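You operate a simulated robot arm through the tools that you are given. There is no shell and no other tool. Be economical: measure what you need, move in short steps, check, and stop when the job is done.

You are at the controls of a simulated two-armed robot. One attempt, no reset.

## Task
Open the low drawer, take the green guide block on the top of the grey bench and put it away in the inside of the low drawer and shut the drawer again. Close the lower drawer of the grey bench. Open the upper drawer of the green bench, put the steel roller on the top of the side table away in the inside of the upper drawer of the green bench, then shut the drawer. Open the right door of the grey cupboard, fetch the orange spacer block and stand it on the second shelf from the bottom of the grey cupboard, then shut the door. Any order will do. Set down upright: green guide block, orange spacer block.

It is judged by the outcome, as a careful person would: the job done as asked, and still so three seconds after it is handed in. It fails if anything else is knocked over, pushed out of place, dropped, spilled or broken.

## Robot
Two 7-joint arms with three-finger grippers on one trunk, on a base that drives. Base frame: it is fixed to the floor where the robot stands at the start and does not move with it; the origin is under the middle of the robot, x ahead of it, y to its left, z up. Lengths are in mm, angles in degrees, forces in N, time in s.
The left shoulder is at the start at [30, 124, 1008], the right one opposite. With the tool pointing down near the work surface each hand reaches from about 100 to 760 mm from the robot's upright axis, wherever it stands, measured 20 degrees to its own side. Places, roughly: green guide block (9x4x5 cm) [-500, -7200, 900]; inside of the low drawer [2200, 200, 200]; inside of the upper drawer of the green bench [-6700, -6600, 600]; low drawer [2200, 200, 200]; lower drawer of the grey bench [-300, -6400, 500]; orange spacer block (5x4x8 cm) [-900, -4800, 700]; right door of the grey cupboard [-4600, -7200, 1000]; second shelf of the grey cupboard [-4500, -7500, 500]; steel roller (5x5x11 cm) [-1300, -5600, 900]; upper drawer of the green bench [-6700, -6500, 700]. Payload 2.2 kg a hand.
The tool frame of a hand sits at the grasp point between the pads (the TCP): z along the fingers, y along the line on which they close. The tips reach 28 mm beyond it. Largest opening 102 mm; the body of the gripper starts 71 mm behind the TCP.
Orientation is told as [roll, pitch, yaw] about the base's x, y, z axes, in that order, counted from this pose: with the fingers straight down and closing along the base's y, the tool's x points along the base's -x, its y along +y and its z along -z.

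## Interface
- The arms move only by the tool step_arm. It takes "left_steps", "right_steps" or both (then of equal length, played together; a hand with none holds still); each is a list of rows, each a list of 3 entries, a list of its own where there are three numbers: the shift along the base's x, y, z in mm, then the turn, a rotation vector about the base's x, y, z in degrees, then the closure, from 0 (fully open) to 1 (shut). In form: [[[tx, ty, tz], [rx, ry, rz], hand], ...]. A call has 1 to 8 rows; each row is the pose to reach, as a shift and turn from the pose commanded when the call began. Each row takes 0.2 s and may step no farther than 50 mm and 8.6 degrees from the row before; otherwise, or with a gripper value out of range, the whole call is refused. A pose out of reach is approached as far as the arm can. The call stops where the force on the tool passes 40 N (or 10 N more than at its start, if that is more) or the arm is blocked; 0.2 s more then pass. Each finger halts on what it meets, pressing with about 35 N; the grip force reading is that of the motor and also rises with nothing between the fingers. The clock runs only during rows and for 0.2 s after the last one: add rows that repeat a pose to give the fingers time. The reply holds the time, the measured pose of the TCP, the force on the tool along the base axes, the opening and the grip force, in the units named above and with some noise, with the torque about the TCP (base axes, N m) and any sound that the robot's microphone picked up.
- Cameras (640 x 400 px; columns grow to the right, rows downward): "scene" is now at [39.3, 13.1, 1714.1]; the picture's right is [0.18, -0.98, 0.00], its down [-0.83, -0.15, -0.53] and it looks along [0.52, 0.09, -0.85] (base axes); focal length 279 px, centre (320, 200). "left" rides on the left gripper at [72, 38, -86] in its tool frame; the picture's right is [-0.46, 0.89, 0.00], its down [-0.60, -0.32, -0.73] and it looks along [-0.65, -0.34, 0.68] (tool axes); focal length 256 px, centre (320, 200). "right" rides on the right gripper at [69, 44, -86] in its tool frame; the picture's right is [-0.53, 0.85, 0.00], its down [-0.58, -0.36, -0.73] and it looks along [-0.62, -0.39, 0.68] (tool axes); focal length 256 px, centre (320, 200). There is no depth. A picture from a camera that has moved, and an enlarged one, comes with that camera's place and axes in the base frame and with its lens.
- snapshot(camera): a new picture of that camera. No time passes.
- raise_lower(by): slides the trunk up (or, below 0, down) by that many mm; the arms and the scene camera ride with it, the base frame stays. It gives what a move gives, with no picture.
- steer(legs): drives the robot by 1 to 6 legs, each [ahead, left, turn to the left] in mm, mm and degrees, along the robot's own axes; the way and the turn of a leg run together, so that a leg with both is an arc; at most 1500 mm and 180 degrees a leg. The arms and the cameras ride along, it lands a little off, and it stops where it bumps. It gives what a move gives.
- aim_head(pan, tilt): turns the head with the scene camera to pan (to the left, within 143 degrees either way) and tilt (down, from -29 to 69), counted from straight ahead of the robot. It gives what a move gives.
- enlarge(camera, box): a new picture of the part [left, top, right, bottom] of that camera's present view, enlarged. No time passes.
- close_job(): hands the job in; it is judged then, once.

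Work in short steps. Places have to be worked out from the pictures, the camera data and where the tool is seen: move nearer, look again, correct. Check each grasp and each placing, and mend what went wrong. You have 196 turns and 192 pictures in all, those below and enlarged ones among them. Open the grippers and draw the arms clear of the work before you hand the job in, unless the task says otherwise; then end with one line.

The tools are called after "Emit:" as name(argument=value, ...) on one line, values as JSON. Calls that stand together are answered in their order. step_arm: Moves the arms, as the interface text tells. Its arguments: {"type":"object","properties":{"left_steps":{"type":"array"},"right_steps":{"type":"array"}},"required":[]} The other tools are called the same way: raise_lower (by) slides the trunk up or down; steer (legs) drives the base; aim_head (pan, tilt) turns the head that bears the scene camera; snapshot (camera) takes a picture; enlarge (camera, box) takes an enlarged picture of a part of a camera's view; close_job () hands the job in.

At the start:

```text
time: 0.0
left_ee_pos: [590.8, 247.8, 539.7]
left_tcp_rot: [-0.1, 0.0, 0.0]
left_ft_force: [-0.1, 0.4, 0.3]
left_wrist_torque: [0.03, 0.02, -0.02]
left_opening: 102.1
left_grasp_force: 0.0
right_ee_pos: [396.4, -128.6, 574.0]
right_tcp_rot: [0.0, 0.0, 0.0]
right_ft_force: [1.1, 0.0, 0.6]
right_wrist_torque: [-0.04, 0.0, 0.02]
right_opening: 102.1
right_grasp_force: 0.0
trunk travel left (down, up): [-250.0, 290.0]
robot x, y, heading: [5.7, -0.9, 0.1]
head pan, tilt: [10.2, 57.9]
```

scene: 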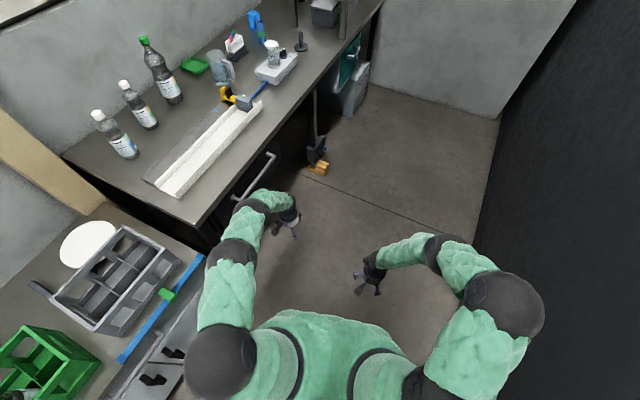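
right: 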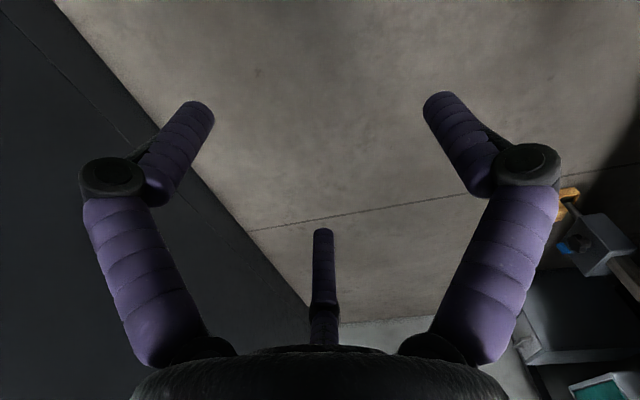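
left: 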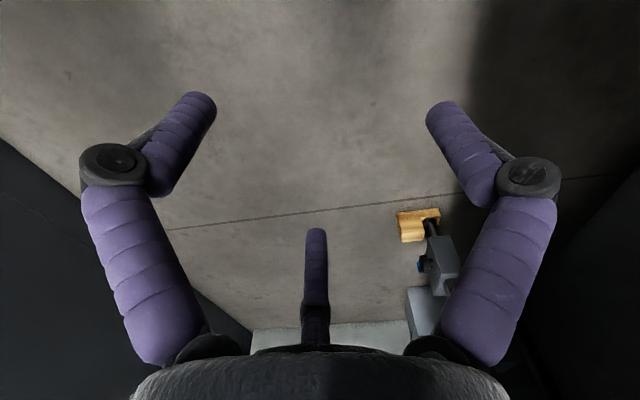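

I will look around first: straight ahead, then to the right where most of the work lies.

Emit:
aim_head(pan=0, tilt=25)

Emit:
snapshot(camera="scene")

Emit:
aim_head(pan=-80, tilt=15)

Emit:
snapshot(camera="scene")

Emit:
aim_head(pan=-140, tilt=15)

Emit:
snapshot(camera="scene")

Emit:
aim_head(pan=130, tilt=15)

Emit:
snapshot(camera="scene")

```text
time: 1.0
left_ee_pos: [590.2, 249.0, 539.8]
left_tcp_rot: [0.0, 0.0, 0.0]
left_ft_force: [-0.3, -0.5, 0.2]
left_wrist_torque: [-0.04, -0.01, 0.0]
left_opening: 101.8
left_grasp_force: 0.2
right_ee_pos: [397.8, -129.2, 573.7]
right_tcp_rot: [0.0, -0.1, 0.0]
right_ft_force: [0.5, 0.2, -0.5]
right_wrist_torque: [-0.03, 0.0, -0.02]
right_opening: 102.0
right_grasp_force: 0.0
trunk travel left (down, up): [-250.0, 290.0]
robot x, y, heading: [-0.0, -0.8, 0.1]
head pan, tilt: [0.0, 25.0]
```

```text
188 pictures are left
camera scene: at [63.5, 1.0, 1761.6], right [0.0, -1.0, 0.0], down [-0.42, 0.0, -0.91], along [0.91, 0.0, -0.42], focal length 279 px, centre (320, 200)
```

scene: 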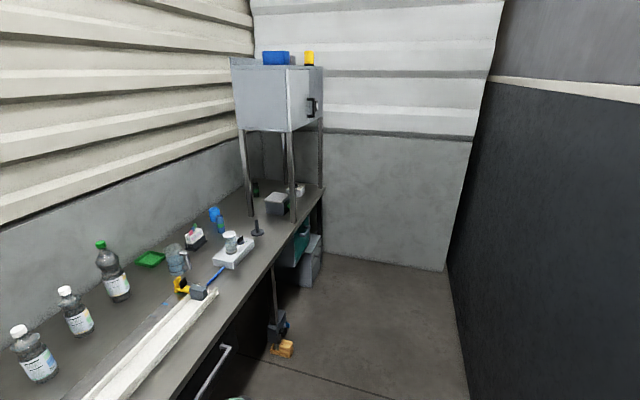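

```text
time: 2.5
left_ee_pos: [590.8, 248.1, 540.1]
left_tcp_rot: [0.0, 0.1, 0.0]
left_ft_force: [0.4, 0.3, -0.1]
left_wrist_torque: [0.03, 0.0, -0.01]
left_opening: 102.0
left_grasp_force: 0.0
right_ee_pos: [398.4, -129.5, 573.7]
right_tcp_rot: [0.0, 0.0, -0.1]
right_ft_force: [0.0, -0.2, -0.5]
right_wrist_torque: [-0.02, 0.0, 0.02]
right_opening: 101.9
right_grasp_force: 0.1
trunk travel left (down, up): [-250.0, 290.0]
robot x, y, heading: [-0.8, -2.0, -0.2]
head pan, tilt: [-80.0, 15.0]
```

```text
187 pictures are left
camera scene: at [-12.3, -91.0, 1777.9], right [-0.98, -0.17, 0.0], down [-0.05, 0.25, -0.97], along [0.17, -0.95, -0.26], focal length 279 px, centre (320, 200)
```

scene: 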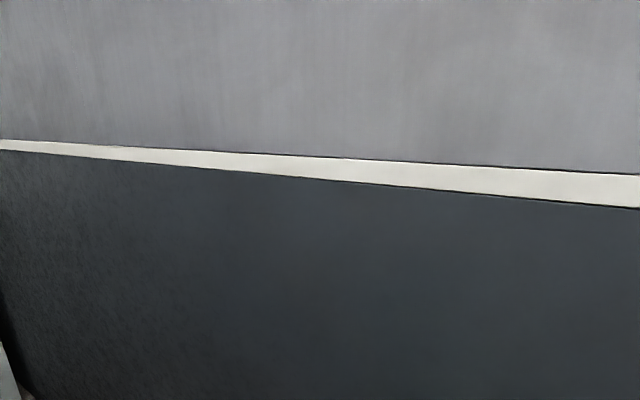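

```text
time: 3.8
left_ee_pos: [590.5, 249.7, 540.0]
left_tcp_rot: [0.0, 0.0, 0.1]
left_ft_force: [0.5, 0.8, 0.4]
left_wrist_torque: [-0.01, 0.0, -0.01]
left_opening: 101.9
left_grasp_force: 0.0
right_ee_pos: [397.5, -129.7, 574.0]
right_tcp_rot: [0.0, -0.1, 0.0]
right_ft_force: [-0.4, -0.3, -0.5]
right_wrist_torque: [-0.01, 0.0, 0.04]
right_opening: 102.0
right_grasp_force: 0.1
trunk travel left (down, up): [-250.0, 290.0]
robot x, y, heading: [-1.8, -1.1, -0.2]
head pan, tilt: [-140.0, 15.0]
```

```text
186 pictures are left
camera scene: at [-100.1, -59.2, 1778.0], right [-0.64, 0.77, 0.0], down [0.2, 0.17, -0.97], along [-0.74, -0.62, -0.26], focal length 279 px, centre (320, 200)
```

scene: 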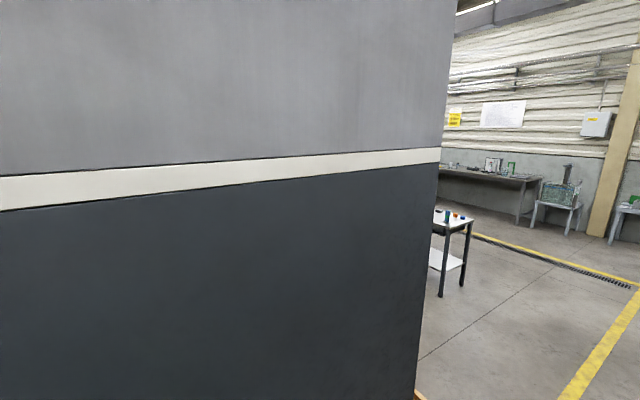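

```text
time: 7.5
left_ee_pos: [590.5, 249.0, 539.1]
left_tcp_rot: [0.0, 0.0, 0.0]
left_ft_force: [-0.4, 0.2, -0.8]
left_wrist_torque: [0.02, -0.01, -0.02]
left_opening: 102.1
left_grasp_force: 0.0
right_ee_pos: [396.7, -129.2, 573.8]
right_tcp_rot: [-0.1, 0.0, -0.2]
right_ft_force: [-0.4, 0.5, -0.4]
right_wrist_torque: [-0.02, 0.0, 0.03]
right_opening: 102.0
right_grasp_force: 0.0
trunk travel left (down, up): [-250.0, 290.0]
robot x, y, heading: [-1.0, -1.0, 0.1]
head pan, tilt: [130.0, 15.0]
```

```text
185 pictures are left
camera scene: at [-88.6, 72.5, 1778.0], right [0.77, 0.64, 0.0], down [0.17, -0.2, -0.97], along [-0.62, 0.74, -0.26], focal length 279 px, centre (320, 200)
```

scene: 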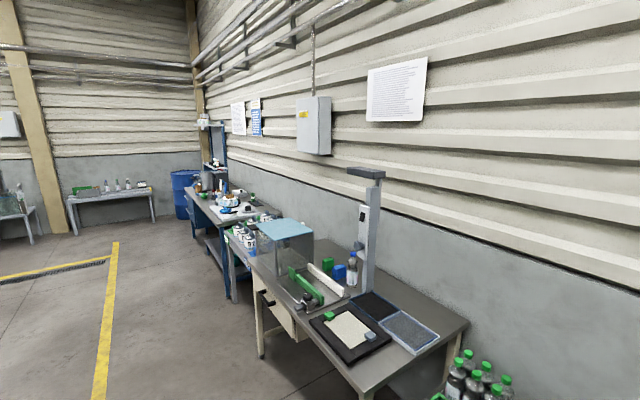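

The robot stands in a corridor; the work lies around the wall end at about x=-1700. I back out straight and look around again.

Emit:
steer(legs=[[-1200, 0, 0], [-1100, 0, 0]])

Emit:
aim_head(pan=-90, tilt=20)

Emit:
snapshot(camera="scene")

Emit:
aim_head(pan=-142, tilt=20)

Emit:
snapshot(camera="scene")

```text
time: 18.9
left_ee_pos: [-1716.7, 239.3, 539.3]
left_tcp_rot: [-0.1, -0.1, 0.6]
left_ft_force: [0.6, 0.0, -0.8]
left_wrist_torque: [0.01, -0.04, 0.01]
left_opening: 101.9
left_grasp_force: 0.0
right_ee_pos: [-1905.2, -142.4, 573.4]
right_tcp_rot: [0.0, 0.0, 0.6]
right_ft_force: [1.3, 0.2, -0.5]
right_wrist_torque: [0.0, 0.02, 0.05]
right_opening: 102.2
right_grasp_force: 0.0
trunk travel left (down, up): [-250.0, 290.0]
robot x, y, heading: [-2301.7, -15.6, 0.5]
head pan, tilt: [130.0, 15.0]
```

```text
time: 22.1
left_ee_pos: [-1716.8, 239.2, 540.0]
left_tcp_rot: [0.0, 0.0, 0.5]
left_ft_force: [0.1, 0.7, 0.7]
left_wrist_torque: [0.0, 0.02, -0.02]
left_opening: 101.6
left_grasp_force: 0.0
right_ee_pos: [-1904.6, -142.9, 574.5]
right_tcp_rot: [0.0, 0.0, 0.8]
right_ft_force: [0.0, 0.1, 0.1]
right_wrist_torque: [-0.01, 0.0, 0.0]
right_opening: 101.8
right_grasp_force: 0.3
trunk travel left (down, up): [-250.0, 290.0]
robot x, y, heading: [-2306.0, -16.3, 0.6]
head pan, tilt: [-90.0, 20.0]
```

```text
184 pictures are left
camera scene: at [-2331.7, -109.9, 1769.8], right [-1.0, -0.01, 0.0], down [0.0, 0.34, -0.94], along [0.01, -0.94, -0.34], focal length 279 px, centre (320, 200)
```

scene: 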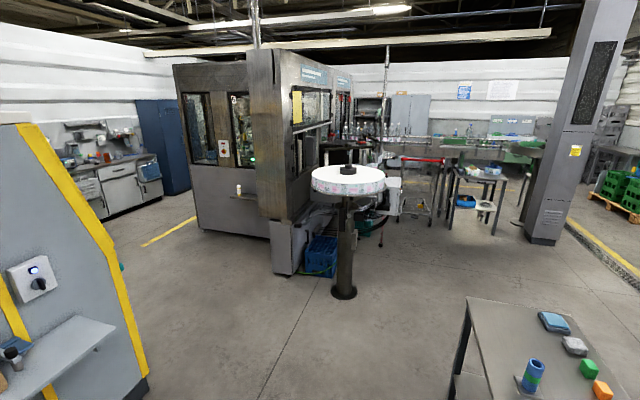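

```text
time: 23.3
left_ee_pos: [-1716.8, 238.5, 539.8]
left_tcp_rot: [0.0, 0.0, 0.6]
left_ft_force: [-0.6, -0.1, 0.0]
left_wrist_torque: [0.04, -0.01, -0.06]
left_opening: 101.9
left_grasp_force: 0.0
right_ee_pos: [-1904.2, -142.3, 574.5]
right_tcp_rot: [0.1, 0.0, 0.7]
right_ft_force: [-0.4, -0.6, 0.8]
right_wrist_torque: [0.01, -0.04, -0.01]
right_opening: 102.0
right_grasp_force: 0.1
trunk travel left (down, up): [-250.0, 290.0]
robot x, y, heading: [-2306.1, -18.5, 0.5]
head pan, tilt: [-142.0, 20.0]
```

```text
183 pictures are left
camera scene: at [-2405.5, -75.0, 1769.8], right [-0.63, 0.78, 0.0], down [0.27, 0.21, -0.94], along [-0.73, -0.59, -0.34], focal length 279 px, centre (320, 200)
```

scene: 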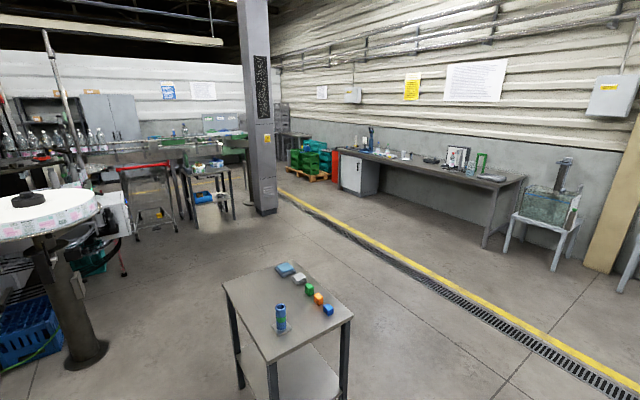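

The work is behind the big machine; the left passage between machine and partition looks open. I turn right and drive toward it, then look.

Emit:
steer(legs=[[0, 0, -79], [1450, 0, 0]])

Emit:
aim_head(pan=35, tilt=25)

Emit:
snapshot(camera="scene")

Emit:
aim_head(pan=-20, tilt=25)

Emit:
snapshot(camera="scene")

```text
time: 33.8
left_ee_pos: [-1576.6, -1926.7, 539.7]
left_tcp_rot: [0.1, 0.0, -75.6]
left_ft_force: [0.0, -0.6, 0.5]
left_wrist_torque: [0.04, -0.01, -0.03]
left_opening: 102.0
left_grasp_force: 0.0
right_ee_pos: [-1991.4, -1834.0, 572.8]
right_tcp_rot: [-0.1, 0.0, -75.7]
right_ft_force: [-0.1, -0.1, 0.2]
right_wrist_torque: [0.0, 0.02, 0.02]
right_opening: 102.1
right_grasp_force: 0.0
trunk travel left (down, up): [-250.0, 290.0]
robot x, y, heading: [-1966.3, -1423.4, -75.7]
head pan, tilt: [-142.0, 20.0]
```

```text
time: 36.4
left_ee_pos: [-1576.1, -1926.3, 540.6]
left_tcp_rot: [0.0, 0.1, -75.6]
left_ft_force: [-0.1, -0.1, 0.7]
left_wrist_torque: [-0.03, -0.03, -0.01]
left_opening: 101.8
left_grasp_force: 0.0
right_ee_pos: [-1991.0, -1833.3, 574.2]
right_tcp_rot: [0.0, 0.0, -75.5]
right_ft_force: [-0.5, -0.6, 0.0]
right_wrist_torque: [0.0, -0.01, 0.03]
right_opening: 102.1
right_grasp_force: 0.0
trunk travel left (down, up): [-250.0, 290.0]
robot x, y, heading: [-1962.6, -1416.0, -75.7]
head pan, tilt: [35.0, 25.0]
```

```text
182 pictures are left
camera scene: at [-1900.9, -1447.5, 1761.7], right [-0.65, -0.76, 0.0], down [-0.32, 0.28, -0.91], along [0.69, -0.59, -0.42], focal length 279 px, centre (320, 200)
```

scene: 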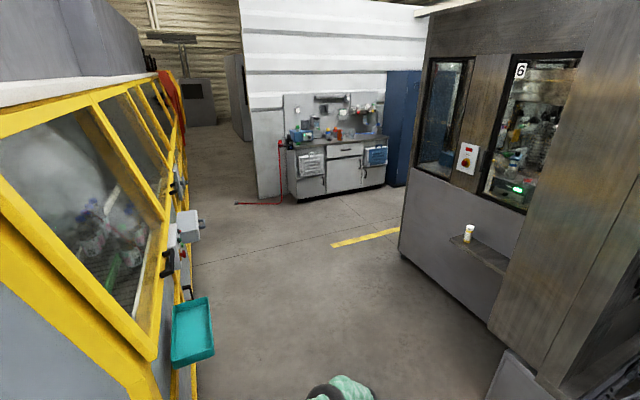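

```text
time: 37.7
left_ee_pos: [-1575.8, -1926.0, 539.8]
left_tcp_rot: [0.1, 0.0, -75.6]
left_ft_force: [-0.4, 0.0, -0.4]
left_wrist_torque: [-0.01, 0.0, -0.03]
left_opening: 101.9
left_grasp_force: 0.1
right_ee_pos: [-1990.7, -1834.9, 575.5]
right_tcp_rot: [0.0, 0.0, -75.5]
right_ft_force: [-0.5, 0.3, 0.3]
right_wrist_torque: [0.02, 0.01, -0.01]
right_opening: 102.0
right_grasp_force: 0.0
trunk travel left (down, up): [-250.0, 290.0]
robot x, y, heading: [-1964.9, -1416.4, -75.6]
head pan, tilt: [-20.0, 25.0]
```

```text
181 pictures are left
camera scene: at [-1979.7, -1479.2, 1761.7], right [-1.0, 0.1, 0.0], down [0.04, 0.42, -0.91], along [-0.09, -0.9, -0.42], focal length 279 px, centre (320, 200)
```

scene: 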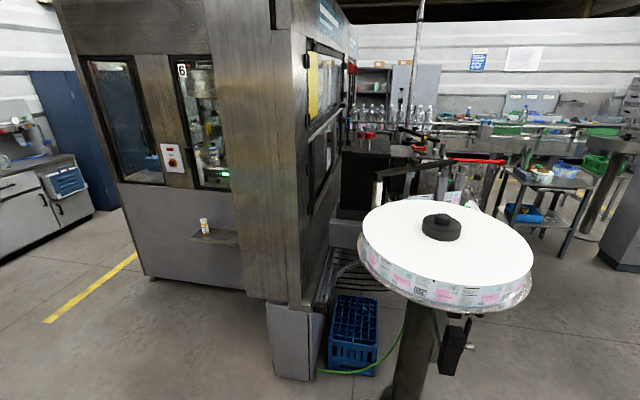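

The passage is about 1.8 m wide. I drive through it to about (0, -3100) and turn to face -y.

Emit:
steer(legs=[[0, 0, 26.5], [1170, 0, 0], [0, 0, 15.3], [1440, 0, 0], [0, 0, -56]])

Emit:
aim_head(pan=0, tilt=20)

Emit:
snapshot(camera="scene")

```text
time: 55.0
left_ee_pos: [180.2, -3769.7, 538.5]
left_tcp_rot: [0.0, 0.0, -92.0]
left_ft_force: [-0.1, 0.6, 0.0]
left_wrist_torque: [0.02, 0.01, 0.01]
left_opening: 101.9
left_grasp_force: 0.1
right_ee_pos: [-192.2, -3565.0, 574.2]
right_tcp_rot: [-0.1, 0.0, -91.8]
right_ft_force: [0.0, 1.0, -0.2]
right_wrist_torque: [0.01, -0.01, 0.0]
right_opening: 102.1
right_grasp_force: 0.0
trunk travel left (down, up): [-250.0, 290.0]
robot x, y, heading: [-50.2, -3173.4, -91.7]
head pan, tilt: [-20.0, 25.0]
```

```text
time: 55.9
left_ee_pos: [179.4, -3770.9, 539.7]
left_tcp_rot: [0.1, -0.1, -91.9]
left_ft_force: [-0.1, 0.3, -0.4]
left_wrist_torque: [-0.01, 0.01, -0.01]
left_opening: 101.8
left_grasp_force: 0.1
right_ee_pos: [-191.8, -3565.5, 574.1]
right_tcp_rot: [-0.1, -0.1, -91.9]
right_ft_force: [0.6, 0.2, 0.2]
right_wrist_torque: [0.0, 0.01, -0.01]
right_opening: 102.4
right_grasp_force: 0.0
trunk travel left (down, up): [-250.0, 290.0]
robot x, y, heading: [-50.5, -3171.5, -91.8]
head pan, tilt: [0.0, 20.0]
```

```text
180 pictures are left
camera scene: at [-50.8, -3234.5, 1769.8], right [-1.0, 0.03, 0.0], down [0.01, 0.34, -0.94], along [-0.03, -0.94, -0.34], focal length 279 px, centre (320, 200)
```

scene: 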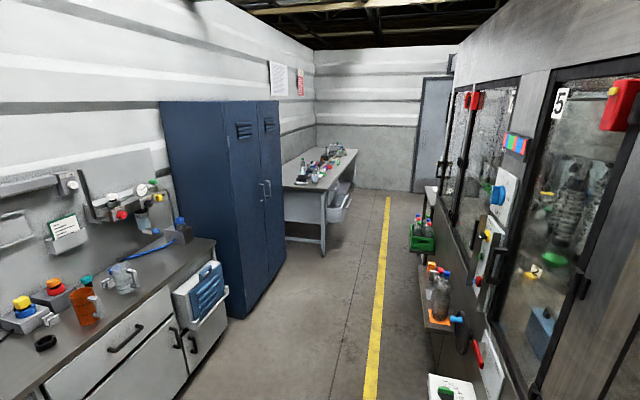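

I enlarge the right-hand shelf area and the long bench.

Emit:
enlarge(camera="scene", box=[380, 180, 500, 400])

Emit:
enlarge(camera="scene", box=[270, 130, 370, 260])

```text
1.82 times, centred on (440, 290) of scene
camera zoom: at [-50.8, -3234.5, 1769.8], right [-1.0, 0.03, 0.0], down [0.01, 0.34, -0.94], along [-0.03, -0.94, -0.34], focal length 507 px, centre (102, 36)
```

zoom: 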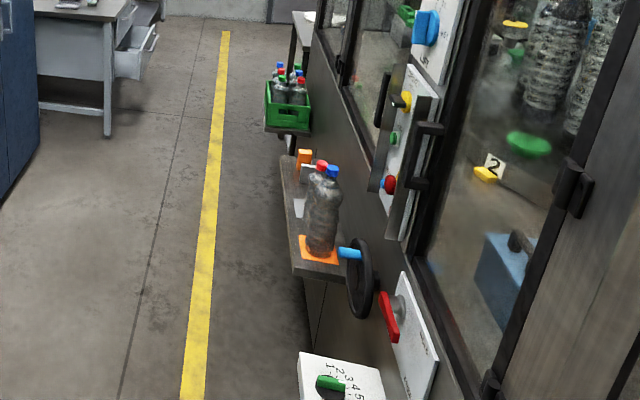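

```text
3.08 times, centred on (320, 195) of scene
camera zoom: at [-50.8, -3234.5, 1769.8], right [-1.0, 0.03, 0.0], down [0.01, 0.34, -0.94], along [-0.03, -0.94, -0.34], focal length 859 px, centre (320, 215)
```

zoom: 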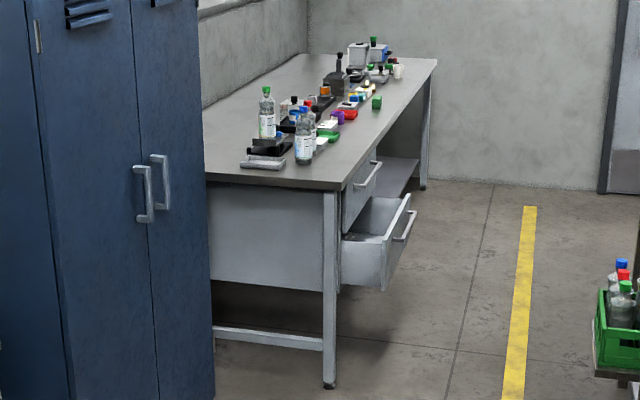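

The orange block stands at the far end of a machine shelf behind a bottle; the grey bench's lower drawer sticks out into the aisle. I pull both arms in and up before moving through the narrow aisle.

Emit:
step_arm(left_steps=[[[0, 32, 38], [0, 0, 0], 0], [[0, 64, 76], [0, 0, 0], 0], [[0, 96, 114], [0, 0, 0], 0], [[0, 128, 152], [0, 0, 0], 0], [[0, 160, 190], [0, 0, 0], 0], [[0, 192, 228], [0, 0, 0], 0], [[0, 224, 266], [0, 0, 0], 0], [[0, 250, 300], [0, 0, 0], 0]], right_steps=[[[0, 13, 35], [0, 0, 0], 0], [[0, 26, 70], [0, 0, 0], 0], [[0, 39, 105], [0, 0, 0], 0], [[0, 52, 140], [0, 0, 0], 0], [[0, 65, 175], [0, 0, 0], 0], [[0, 78, 210], [0, 0, 0], 0], [[0, 91, 245], [0, 0, 0], 0], [[0, 100, 280], [0, 0, 0], 0]])

Emit:
steer(legs=[[1150, 0, 0]])

Emit:
aim_head(pan=-50, tilt=35)

Emit:
snapshot(camera="scene")

```text
time: 57.7
left_ee_pos: [181.1, -3519.6, 838.6]
left_tcp_rot: [0.0, 0.0, -91.9]
left_ft_force: [-0.1, 0.4, 0.4]
left_wrist_torque: [-0.02, -0.03, 0.03]
left_opening: 101.8
left_grasp_force: 0.1
right_ee_pos: [-191.8, -3463.3, 854.7]
right_tcp_rot: [0.0, 0.1, -91.9]
right_ft_force: [-0.4, 0.6, 0.5]
right_wrist_torque: [0.0, 0.01, -0.01]
right_opening: 101.9
right_grasp_force: 0.1
trunk travel left (down, up): [-250.0, 290.0]
robot x, y, heading: [-53.6, -3169.3, -91.9]
head pan, tilt: [0.0, 20.0]
```

```text
time: 63.5
left_ee_pos: [140.3, -4666.8, 839.4]
left_tcp_rot: [0.1, 0.0, -92.0]
left_ft_force: [0.0, 0.6, -0.4]
left_wrist_torque: [0.03, -0.02, -0.01]
left_opening: 101.8
left_grasp_force: 0.1
right_ee_pos: [-231.3, -4609.9, 855.2]
right_tcp_rot: [0.0, 0.0, -92.0]
right_ft_force: [-0.9, -0.4, 0.1]
right_wrist_torque: [0.01, -0.03, 0.02]
right_opening: 101.9
right_grasp_force: 0.1
trunk travel left (down, up): [-250.0, 290.0]
robot x, y, heading: [-86.9, -4314.1, -91.8]
head pan, tilt: [0.0, 20.0]
```

```text
time: 64.7
left_ee_pos: [141.1, -4666.7, 838.9]
left_tcp_rot: [0.0, 0.0, -92.0]
left_ft_force: [0.0, 0.9, 0.6]
left_wrist_torque: [-0.02, 0.02, 0.0]
left_opening: 102.1
left_grasp_force: 0.0
right_ee_pos: [-231.7, -4609.9, 855.1]
right_tcp_rot: [0.0, 0.0, -92.1]
right_ft_force: [-0.4, 0.1, -0.3]
right_wrist_torque: [-0.02, -0.03, 0.0]
right_opening: 101.9
right_grasp_force: 0.1
trunk travel left (down, up): [-250.0, 290.0]
robot x, y, heading: [-88.6, -4317.4, -91.8]
head pan, tilt: [-50.0, 35.0]
```

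```text
177 pictures are left
camera scene: at [-156.7, -4340.3, 1746.0], right [-0.62, 0.79, 0.0], down [0.45, 0.35, -0.82], along [-0.65, -0.5, -0.57], focal length 279 px, centre (320, 200)
```

scene: 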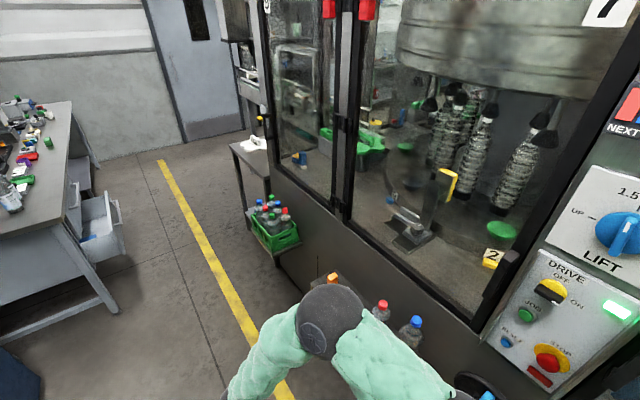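

The block's top is near (-857, -4793). I move to stand facing the machine shelf at about (-330, -4610).

Emit:
steer(legs=[[290, 0, 0], [0, 0, -88.2], [240, 0, 0]])

Emit:
aim_head(pan=15, tilt=55)

Emit:
snapshot(camera="scene")

Emit:
snapshot(camera="left")

```text
time: 71.8
left_ee_pos: [-674.2, -4866.9, 839.3]
left_tcp_rot: [0.0, 0.0, -178.0]
left_ft_force: [-0.6, -0.3, -0.8]
left_wrist_torque: [0.0, -0.04, 0.01]
left_opening: 101.9
left_grasp_force: 0.1
right_ee_pos: [-646.0, -4492.2, 854.2]
right_tcp_rot: [0.0, 0.1, -178.0]
right_ft_force: [-0.6, 0.0, -1.1]
right_wrist_torque: [-0.01, -0.03, -0.01]
right_opening: 102.3
right_grasp_force: 0.1
trunk travel left (down, up): [-250.0, 290.0]
robot x, y, heading: [-345.5, -4613.3, -178.2]
head pan, tilt: [-50.0, 35.0]
```

```text
time: 73.1
left_ee_pos: [-674.6, -4867.7, 839.8]
left_tcp_rot: [0.1, 0.1, -178.0]
left_ft_force: [-0.4, 0.0, 0.3]
left_wrist_torque: [0.01, -0.02, 0.01]
left_opening: 101.7
left_grasp_force: 0.0
right_ee_pos: [-644.7, -4491.4, 854.9]
right_tcp_rot: [0.0, 0.0, -178.0]
right_ft_force: [0.5, -0.4, -0.3]
right_wrist_torque: [-0.01, -0.01, -0.02]
right_opening: 102.1
right_grasp_force: 0.2
trunk travel left (down, up): [-250.0, 290.0]
robot x, y, heading: [-341.1, -4615.8, -178.0]
head pan, tilt: [15.0, 55.0]
```

```text
176 pictures are left
camera scene: at [-380.3, -4632.2, 1717.7], right [-0.29, 0.96, 0.0], down [0.78, 0.24, -0.57], along [-0.55, -0.17, -0.82], focal length 279 px, centre (320, 200)
```

scene: 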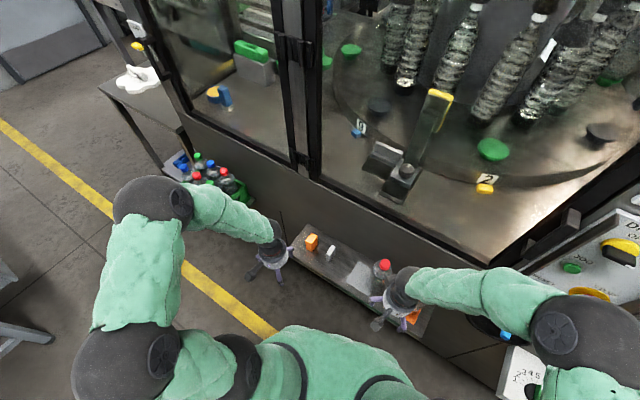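

```text
175 pictures are left
camera left: at [-600.0, -4903.0, 925.7], right [-0.43, -0.9, 0.0], down [-0.61, 0.3, 0.73], along [-0.66, 0.32, -0.68], focal length 256 px, centre (320, 200)
```

left: 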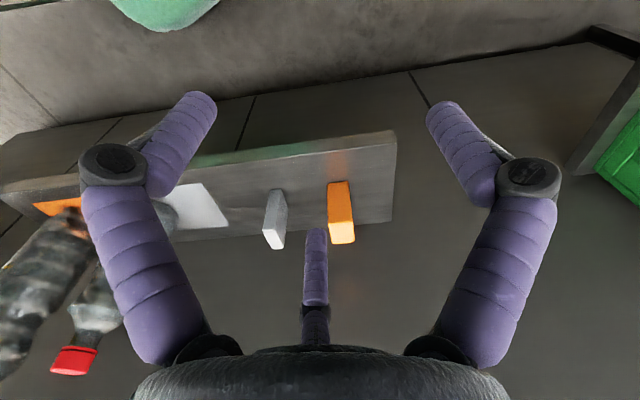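

Triangulating both views puts the block's top at about (-860, -4814, 733). I hover above it with a half-closed gripper (a neighbour stands 9 cm away) and check.

Emit:
step_arm(left_steps=[[[-40, 12, 0], [0, 0, 0], 0.15], [[-80, 24, 0], [0, 0, 0], 0.3], [[-120, 36, 0], [0, 0, 0], 0.3], [[-155, 45, 0], [0, 0, 0], 0.3], [[-186, 53, -10], [0, 0, 0], 0.3], [[-186, 53, -44], [0, 0, 0], 0.3]])

Emit:
snapshot(camera="left")

Emit:
enlarge(camera="scene", box=[220, 160, 420, 340])

```text
time: 74.5
left_ee_pos: [-861.4, -4815.5, 792.6]
left_tcp_rot: [-0.1, -0.1, -177.9]
left_ft_force: [-0.2, -1.1, -0.1]
left_wrist_torque: [-0.03, 0.02, 0.0]
left_opening: 71.6
left_grasp_force: 0.0
right_ee_pos: [-643.7, -4491.7, 854.5]
right_tcp_rot: [0.0, 0.0, -177.9]
right_ft_force: [-0.7, -0.2, -0.4]
right_wrist_torque: [0.02, -0.04, 0.01]
right_opening: 101.9
right_grasp_force: 0.1
trunk travel left (down, up): [-250.0, 290.0]
robot x, y, heading: [-342.3, -4612.3, -177.9]
head pan, tilt: [15.0, 55.0]
```

```text
174 pictures are left
camera left: at [-787.8, -4851.4, 879.7], right [-0.43, -0.9, 0.0], down [-0.61, 0.29, 0.73], along [-0.66, 0.32, -0.68], focal length 256 px, centre (320, 200)
```

left: 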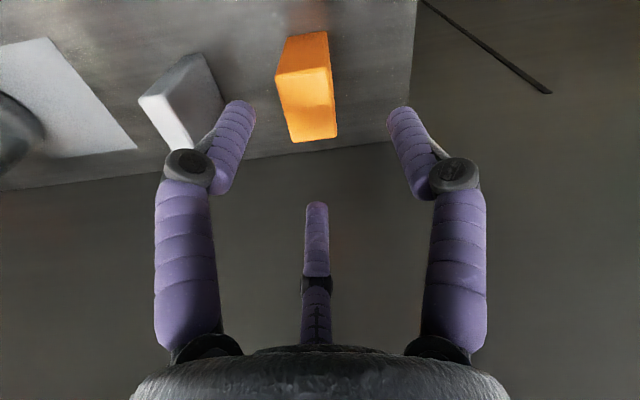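

```text
2.22 times, centred on (320, 250) of scene
camera zoom: at [-380.7, -4632.8, 1717.7], right [-0.29, 0.96, 0.0], down [0.78, 0.24, -0.57], along [-0.55, -0.17, -0.82], focal length 620 px, centre (320, 89)
```

zoom: 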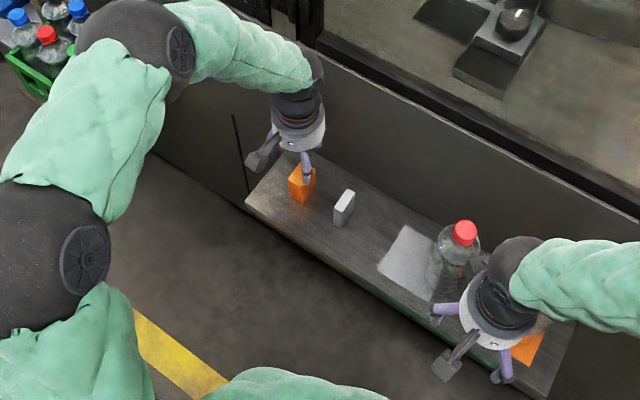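

The hover is within about 10 mm of the block's centre and the yaw fits. I go down 90 mm with a 5 mm x correction and close.

Emit:
step_arm(left_steps=[[[5, 1, -45], [0, 0, 0], 0.3], [[5, 1, -89], [0, 0, 0], 0.3], [[5, 1, -89], [0, 0, 0], 0.6], [[5, 1, -89], [0, 0, 0], 0.8], [[5, 1, -89], [0, 0, 0], 0.9], [[5, 1, -89], [0, 0, 0], 0.9]])

Emit:
snapshot(camera="left")

```text
time: 75.9
left_ee_pos: [-856.3, -4811.0, 702.7]
left_tcp_rot: [0.0, 0.0, -178.1]
left_ft_force: [-1.2, -0.4, -0.3]
left_wrist_torque: [0.0, 0.01, 0.0]
left_opening: 37.0
left_grasp_force: 35.2
right_ee_pos: [-643.6, -4491.4, 853.8]
right_tcp_rot: [0.1, 0.0, -178.0]
right_ft_force: [-0.3, 0.9, -0.5]
right_wrist_torque: [0.0, 0.0, -0.01]
right_opening: 102.0
right_grasp_force: 0.1
trunk travel left (down, up): [-250.0, 290.0]
robot x, y, heading: [-342.2, -4610.6, -177.8]
head pan, tilt: [15.0, 55.0]
```

```text
172 pictures are left
camera left: at [-782.3, -4846.5, 789.7], right [-0.43, -0.9, 0.0], down [-0.61, 0.3, 0.73], along [-0.66, 0.32, -0.68], focal length 256 px, centre (320, 200)
```

left: 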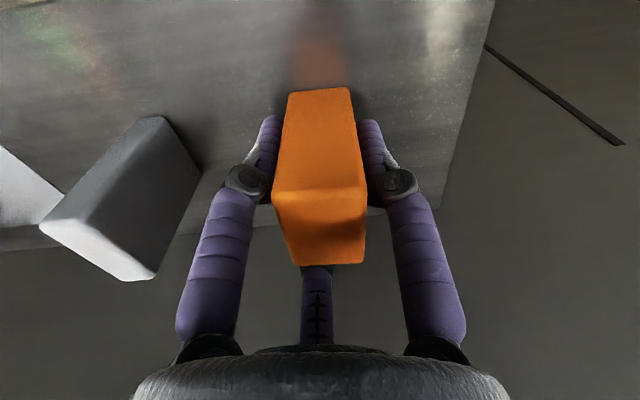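

Gripped (37 mm, 35 N). I lift it and draw it back from the shelf.

Emit:
step_arm(left_steps=[[[0, 0, 40], [0, 0, 0], 0.9], [[0, 0, 85], [0, 0, 0], 0.9], [[40, 0, 110], [0, 0, 0], 0.9], [[85, 0, 125], [0, 0, 0], 0.9], [[130, 0, 135], [0, 0, 0], 0.9], [[175, 0, 140], [0, 0, 0], 0.9], [[200, 0, 140], [0, 0, 0], 0.9]])

Emit:
aim_head(pan=88, tilt=20)

Emit:
snapshot(camera="scene")

Emit:
aim_head(pan=45, tilt=30)

Emit:
snapshot(camera="scene")

```text
time: 77.5
left_ee_pos: [-656.1, -4815.5, 847.8]
left_tcp_rot: [0.0, 0.0, -178.0]
left_ft_force: [0.6, 0.1, -2.2]
left_wrist_torque: [-0.02, 0.03, 0.04]
left_opening: 36.7
left_grasp_force: 34.8
right_ee_pos: [-644.3, -4492.5, 854.5]
right_tcp_rot: [0.0, 0.0, -178.0]
right_ft_force: [0.0, 0.9, -0.3]
right_wrist_torque: [0.03, 0.04, 0.0]
right_opening: 102.0
right_grasp_force: 0.0
trunk travel left (down, up): [-250.0, 290.0]
robot x, y, heading: [-341.1, -4608.6, -177.9]
head pan, tilt: [15.0, 55.0]
```

```text
time: 79.0
left_ee_pos: [-656.4, -4814.3, 848.2]
left_tcp_rot: [0.0, -0.1, -178.0]
left_ft_force: [0.8, 0.0, 0.2]
left_wrist_torque: [0.04, -0.03, 0.02]
left_opening: 36.6
left_grasp_force: 35.2
right_ee_pos: [-644.1, -4491.4, 854.8]
right_tcp_rot: [0.0, 0.0, -178.0]
right_ft_force: [0.4, 0.2, 0.5]
right_wrist_torque: [0.02, -0.02, -0.01]
right_opening: 102.3
right_grasp_force: 0.1
trunk travel left (down, up): [-250.0, 290.0]
robot x, y, heading: [-342.9, -4614.1, -178.1]
head pan, tilt: [88.0, 20.0]
```

```text
171 pictures are left
camera scene: at [-311.4, -4704.2, 1769.8], right [-1.0, 0.0, 0.0], down [0.0, 0.34, -0.94], along [0.0, -0.94, -0.34], focal length 279 px, centre (320, 200)
```

scene: 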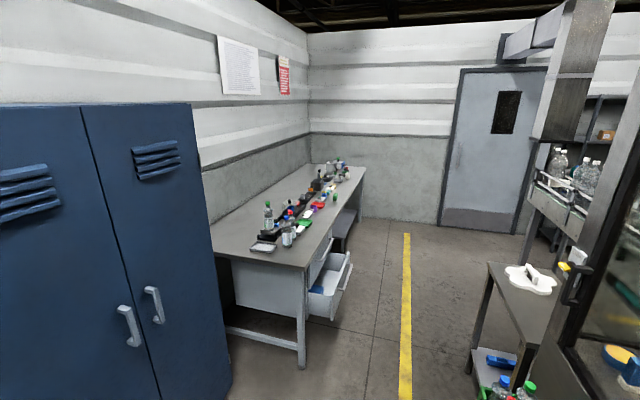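

```text
time: 80.1
left_ee_pos: [-655.0, -4814.6, 848.0]
left_tcp_rot: [0.0, 0.0, -178.1]
left_ft_force: [-0.2, -0.5, -0.6]
left_wrist_torque: [0.01, -0.01, -0.01]
left_opening: 37.1
left_grasp_force: 34.7
right_ee_pos: [-644.4, -4491.2, 854.9]
right_tcp_rot: [-0.1, 0.0, -177.9]
right_ft_force: [0.5, -0.3, 0.6]
right_wrist_torque: [0.02, 0.0, 0.0]
right_opening: 102.0
right_grasp_force: 0.0
trunk travel left (down, up): [-250.0, 290.0]
robot x, y, heading: [-339.3, -4611.7, -178.0]
head pan, tilt: [45.0, 30.0]
```

```text
170 pictures are left
camera scene: at [-372.9, -4677.4, 1753.8], right [-0.73, 0.68, 0.0], down [0.34, 0.37, -0.87], along [-0.59, -0.63, -0.5], focal length 279 px, centre (320, 200)
```

scene: 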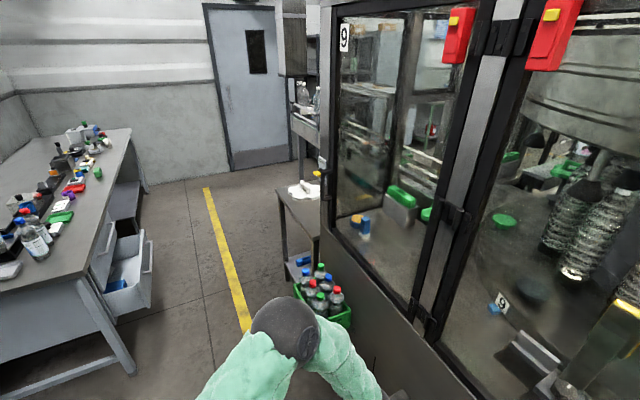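

Spacer secured. I back off, turn toward -y and drive down the aisle to about (-500, -5600) to see the side table and drawer better.

Emit:
steer(legs=[[-130, 0, 0], [0, 0, 88], [1000, -250, 0]])

Emit:
aim_head(pan=-55, tilt=30)

Emit:
snapshot(camera="scene")

Emit:
aim_head(pan=20, tilt=40)

Emit:
snapshot(camera="scene")

```text
time: 90.0
left_ee_pos: [-285.4, -5934.3, 847.1]
left_tcp_rot: [0.0, 0.0, -90.4]
left_ft_force: [-0.5, -0.2, -1.3]
left_wrist_torque: [-0.02, -0.04, -0.02]
left_opening: 36.7
left_grasp_force: 34.3
right_ee_pos: [-608.3, -5908.9, 853.8]
right_tcp_rot: [0.0, -0.1, -90.3]
right_ft_force: [-0.5, -0.5, 0.3]
right_wrist_torque: [0.0, -0.02, 0.0]
right_opening: 101.8
right_grasp_force: 0.1
trunk travel left (down, up): [-250.0, 290.0]
robot x, y, heading: [-472.5, -5613.1, -90.6]
head pan, tilt: [45.0, 30.0]
```

```text
time: 91.8
left_ee_pos: [-285.0, -5935.0, 848.2]
left_tcp_rot: [0.0, 0.0, -90.4]
left_ft_force: [-0.1, 0.6, -0.9]
left_wrist_torque: [0.02, -0.03, 0.02]
left_opening: 36.6
left_grasp_force: 34.8
right_ee_pos: [-606.9, -5910.0, 855.9]
right_tcp_rot: [0.0, 0.0, -90.4]
right_ft_force: [0.3, 0.2, 0.6]
right_wrist_torque: [0.01, 0.01, 0.02]
right_opening: 101.9
right_grasp_force: 0.1
trunk travel left (down, up): [-250.0, 290.0]
robot x, y, heading: [-476.4, -5607.6, -90.5]
head pan, tilt: [-55.0, 30.0]
```

```text
169 pictures are left
camera scene: at [-547.1, -5633.6, 1753.7], right [-0.57, 0.82, 0.0], down [0.41, 0.28, -0.87], along [-0.71, -0.49, -0.5], focal length 279 px, centre (320, 200)
```

scene: 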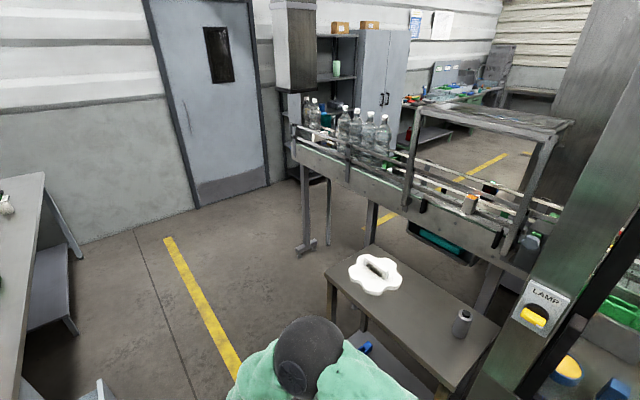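

```text
time: 93.2
left_ee_pos: [-285.3, -5934.8, 847.4]
left_tcp_rot: [-0.1, -0.1, -90.4]
left_ft_force: [-0.3, 0.2, -0.6]
left_wrist_torque: [0.01, -0.01, -0.02]
left_opening: 36.7
left_grasp_force: 34.8
right_ee_pos: [-607.9, -5910.2, 855.5]
right_tcp_rot: [0.0, 0.1, -90.5]
right_ft_force: [-0.4, 0.4, 0.7]
right_wrist_torque: [-0.02, -0.01, -0.01]
right_opening: 101.6
right_grasp_force: 0.0
trunk travel left (down, up): [-250.0, 290.0]
robot x, y, heading: [-474.0, -5611.6, -90.6]
head pan, tilt: [20.0, 40.0]
```

```text
168 pictures are left
camera scene: at [-444.3, -5662.3, 1738.4], right [-0.94, -0.33, 0.0], down [-0.21, 0.61, -0.77], along [0.26, -0.72, -0.64], focal length 279 px, centre (320, 200)
```

scene: 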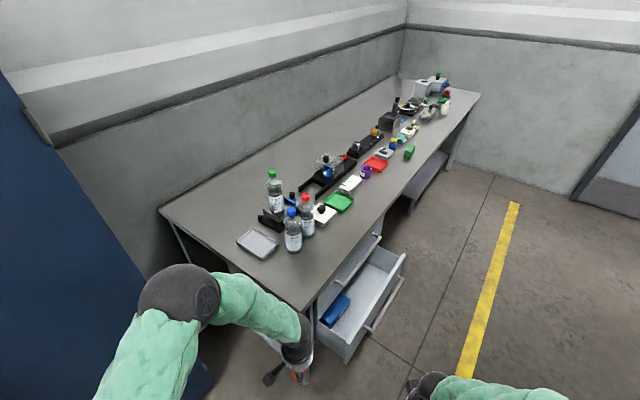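

The room is skewed about 15.5°: bench, drawer and yellow line all run along (-0.27,-0.96). The lower drawer's front centre is near (-466, -6390). I go to about (-890, -6117) and face the drawer squarely.

Emit:
steer(legs=[[505, -410, 0], [0, 0, 75]])

Emit:
aim_head(pan=-15, tilt=55)

Emit:
snapshot(camera="scene")

```text
time: 100.0
left_ee_pos: [-520.9, -6016.8, 846.3]
left_tcp_rot: [0.0, 0.0, -16.0]
left_ft_force: [-1.4, 0.4, -1.3]
left_wrist_torque: [-0.04, -0.01, 0.04]
left_opening: 36.6
left_grasp_force: 35.3
right_ee_pos: [-632.6, -6321.4, 855.3]
right_tcp_rot: [0.0, 0.0, -16.1]
right_ft_force: [-0.4, 0.3, 0.4]
right_wrist_torque: [0.0, -0.04, 0.01]
right_opening: 102.0
right_grasp_force: 0.0
trunk travel left (down, up): [-250.0, 290.0]
robot x, y, heading: [-881.8, -6114.1, -16.1]
head pan, tilt: [20.0, 40.0]
```

```text
time: 101.0
left_ee_pos: [-521.4, -6017.1, 847.3]
left_tcp_rot: [-0.1, -0.1, -16.2]
left_ft_force: [0.1, 0.1, -1.7]
left_wrist_torque: [-0.01, 0.01, 0.03]
left_opening: 36.7
left_grasp_force: 34.2
right_ee_pos: [-632.2, -6321.9, 853.7]
right_tcp_rot: [0.0, 0.0, -16.1]
right_ft_force: [-1.6, 0.1, 0.8]
right_wrist_torque: [-0.01, -0.02, 0.0]
right_opening: 102.0
right_grasp_force: 0.0
trunk travel left (down, up): [-250.0, 290.0]
robot x, y, heading: [-882.5, -6110.2, -16.2]
head pan, tilt: [-15.0, 55.0]
```

```text
167 pictures are left
camera scene: at [-847.6, -6139.5, 1717.7], right [-0.52, -0.86, 0.0], down [-0.7, 0.42, -0.57], along [0.49, -0.3, -0.82], focal length 279 px, centre (320, 200)
```

scene: 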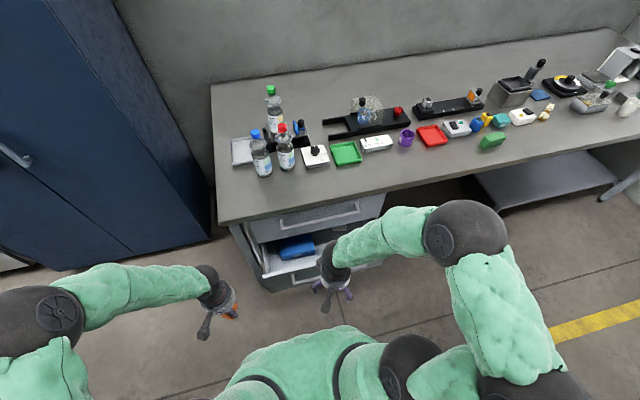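

The drawer front lies about 130 mm ahead of the right hand, centred on it. I close the right fingers and lower the hand to drawer height.

Emit:
step_arm(right_steps=[[[0, 0, -42], [0, 0, 0], 0.5], [[0, 0, -84], [0, 0, 0], 1], [[0, 0, -126], [0, 0, 0], 1], [[0, 0, -168], [0, 0, 0], 1], [[0, 0, -210], [0, 0, 0], 1], [[0, 0, -252], [0, 0, 0], 1], [[0, 0, -294], [0, 0, 0], 1], [[0, 0, -330], [0, 0, 0], 1]])

Emit:
snapshot(camera="scene")

Emit:
snapshot(camera="right")

```text
time: 102.8
left_ee_pos: [-520.7, -6016.5, 847.2]
left_tcp_rot: [0.0, 0.1, -16.1]
left_ft_force: [0.7, -0.1, -0.5]
left_wrist_torque: [0.04, 0.06, 0.0]
left_opening: 36.4
left_grasp_force: 35.1
right_ee_pos: [-636.2, -6322.3, 525.2]
right_tcp_rot: [-0.1, 0.0, -16.2]
right_ft_force: [0.2, -0.4, 0.1]
right_wrist_torque: [0.02, 0.03, -0.02]
right_opening: 2.0
right_grasp_force: 31.3
trunk travel left (down, up): [-250.0, 290.0]
robot x, y, heading: [-879.4, -6108.1, -16.2]
head pan, tilt: [-15.0, 55.0]
```

```text
166 pictures are left
camera scene: at [-847.5, -6139.8, 1717.7], right [-0.52, -0.86, 0.0], down [-0.7, 0.42, -0.57], along [0.49, -0.3, -0.82], focal length 279 px, centre (320, 200)
```

scene: 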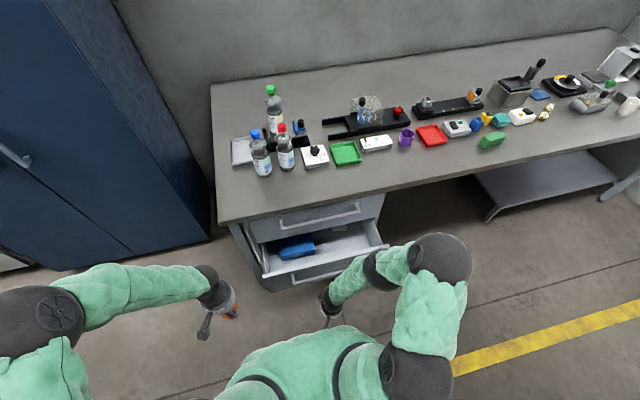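

```text
165 pictures are left
camera right: at [-689.1, -6259.2, 609.9], right [0.75, 0.66, 0.0], down [0.45, -0.51, 0.73], along [0.49, -0.55, -0.68], focal length 256 px, centre (320, 200)
```

right: 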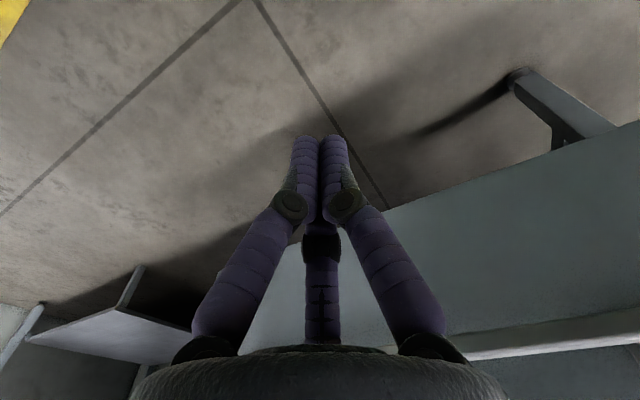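

The hand is level with the drawer front panel (about z 436–610). I push along the drawer's axis; it stops on force when closed.

Emit:
step_arm(right_steps=[[[38, -11, 0], [0, 0, 0], 1], [[77, -22, 0], [0, 0, 0], 1], [[115, -33, 0], [0, 0, 0], 1], [[150, -43, 0], [0, 0, 0], 1], [[185, -53, 0], [0, 0, 0], 1], [[220, -63, 0], [0, 0, 0], 1], [[255, -73, 0], [0, 0, 0], 1], [[290, -83, 0], [0, 0, 0], 1]])

Emit:
snapshot(camera="scene")

```text
time: 104.8
left_ee_pos: [-531.7, -6015.1, 849.9]
left_tcp_rot: [0.0, -0.5, -16.4]
left_ft_force: [-0.1, -1.1, -1.8]
left_wrist_torque: [0.03, -0.01, 0.01]
left_opening: 36.6
left_grasp_force: 34.6
right_ee_pos: [-399.9, -6370.7, 501.5]
right_tcp_rot: [1.1, 4.4, -15.0]
right_ft_force: [3.8, 8.6, 128.5]
right_wrist_torque: [-3.52, -4.98, 0.6]
right_opening: 2.1
right_grasp_force: 30.7
trunk travel left (down, up): [-250.0, 290.0]
robot x, y, heading: [-888.7, -6111.7, -16.5]
head pan, tilt: [-15.0, 55.0]
stopped in row 8 (right hand): the force on the tool passed its limit at 97 N (the readings are from after the stop); the commanded pose is now the measured one
```

```text
164 pictures are left
camera scene: at [-867.5, -6133.9, 1719.1], right [-0.52, -0.85, 0.0], down [-0.69, 0.43, -0.58], along [0.5, -0.3, -0.81], focal length 279 px, centre (320, 200)
```

scene: 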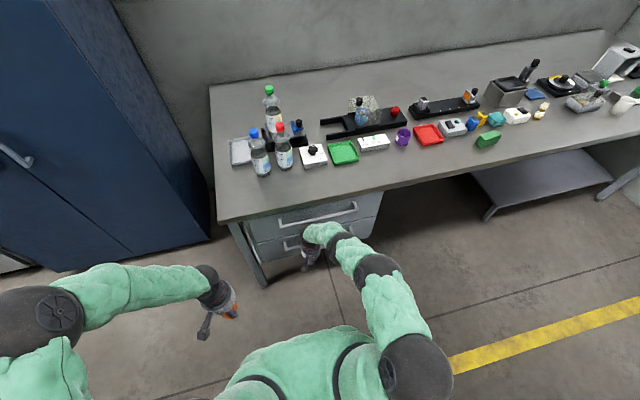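

The drawer looks almost shut, but the hand is loaded 128 N upward — probably on the handle. I relieve by backing off.

Emit:
step_arm(right_steps=[[[-8, 2, 6], [0, 0, 0], 1], [[-25, 7, 10], [0, 0, 0], 1], [[-50, 14, 12], [0, -4, 0], 1], [[-80, 22, 12], [0, -4, 0], 1], [[-110, 30, 12], [0, -4, 0], 1]])

Emit:
snapshot(camera="right")

Emit:
enlarge(camera="scene", box=[200, 160, 420, 320])

```text
time: 106.0
left_ee_pos: [-524.4, -6018.1, 848.0]
left_tcp_rot: [0.0, 0.0, -16.3]
left_ft_force: [0.7, -0.4, -0.5]
left_wrist_torque: [0.01, -0.03, 0.05]
left_opening: 36.5
left_grasp_force: 34.8
right_ee_pos: [-504.9, -6340.0, 508.4]
right_tcp_rot: [2.0, 1.2, -14.8]
right_ft_force: [0.3, -0.3, -0.1]
right_wrist_torque: [0.02, -0.02, -0.05]
right_opening: 2.0
right_grasp_force: 31.5
trunk travel left (down, up): [-250.0, 290.0]
robot x, y, heading: [-884.8, -6112.7, -16.1]
head pan, tilt: [-15.0, 55.0]
```

```text
163 pictures are left
camera right: at [-558.8, -6282.4, 597.6], right [0.73, 0.68, 0.02], down [0.47, -0.53, 0.71], along [0.49, -0.51, -0.71], focal length 256 px, centre (320, 200)
```

right: 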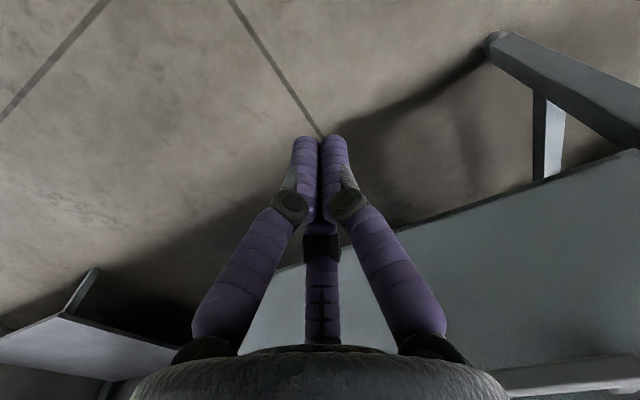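

```text
2.50 times, centred on (310, 240) of scene
camera zoom: at [-852.6, -6138.8, 1717.7], right [-0.52, -0.85, 0.0], down [-0.7, 0.43, -0.57], along [0.49, -0.3, -0.82], focal length 698 px, centre (345, 100)
```

zoom: 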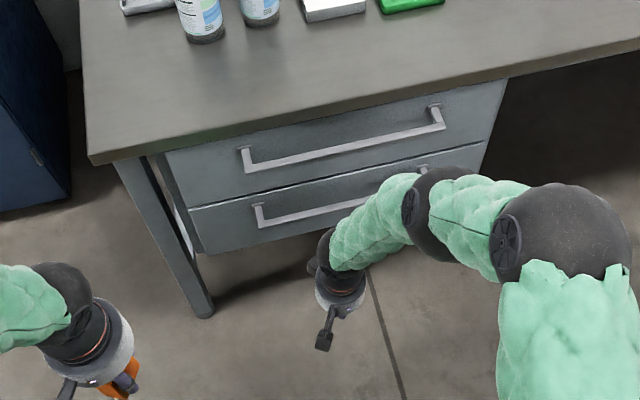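

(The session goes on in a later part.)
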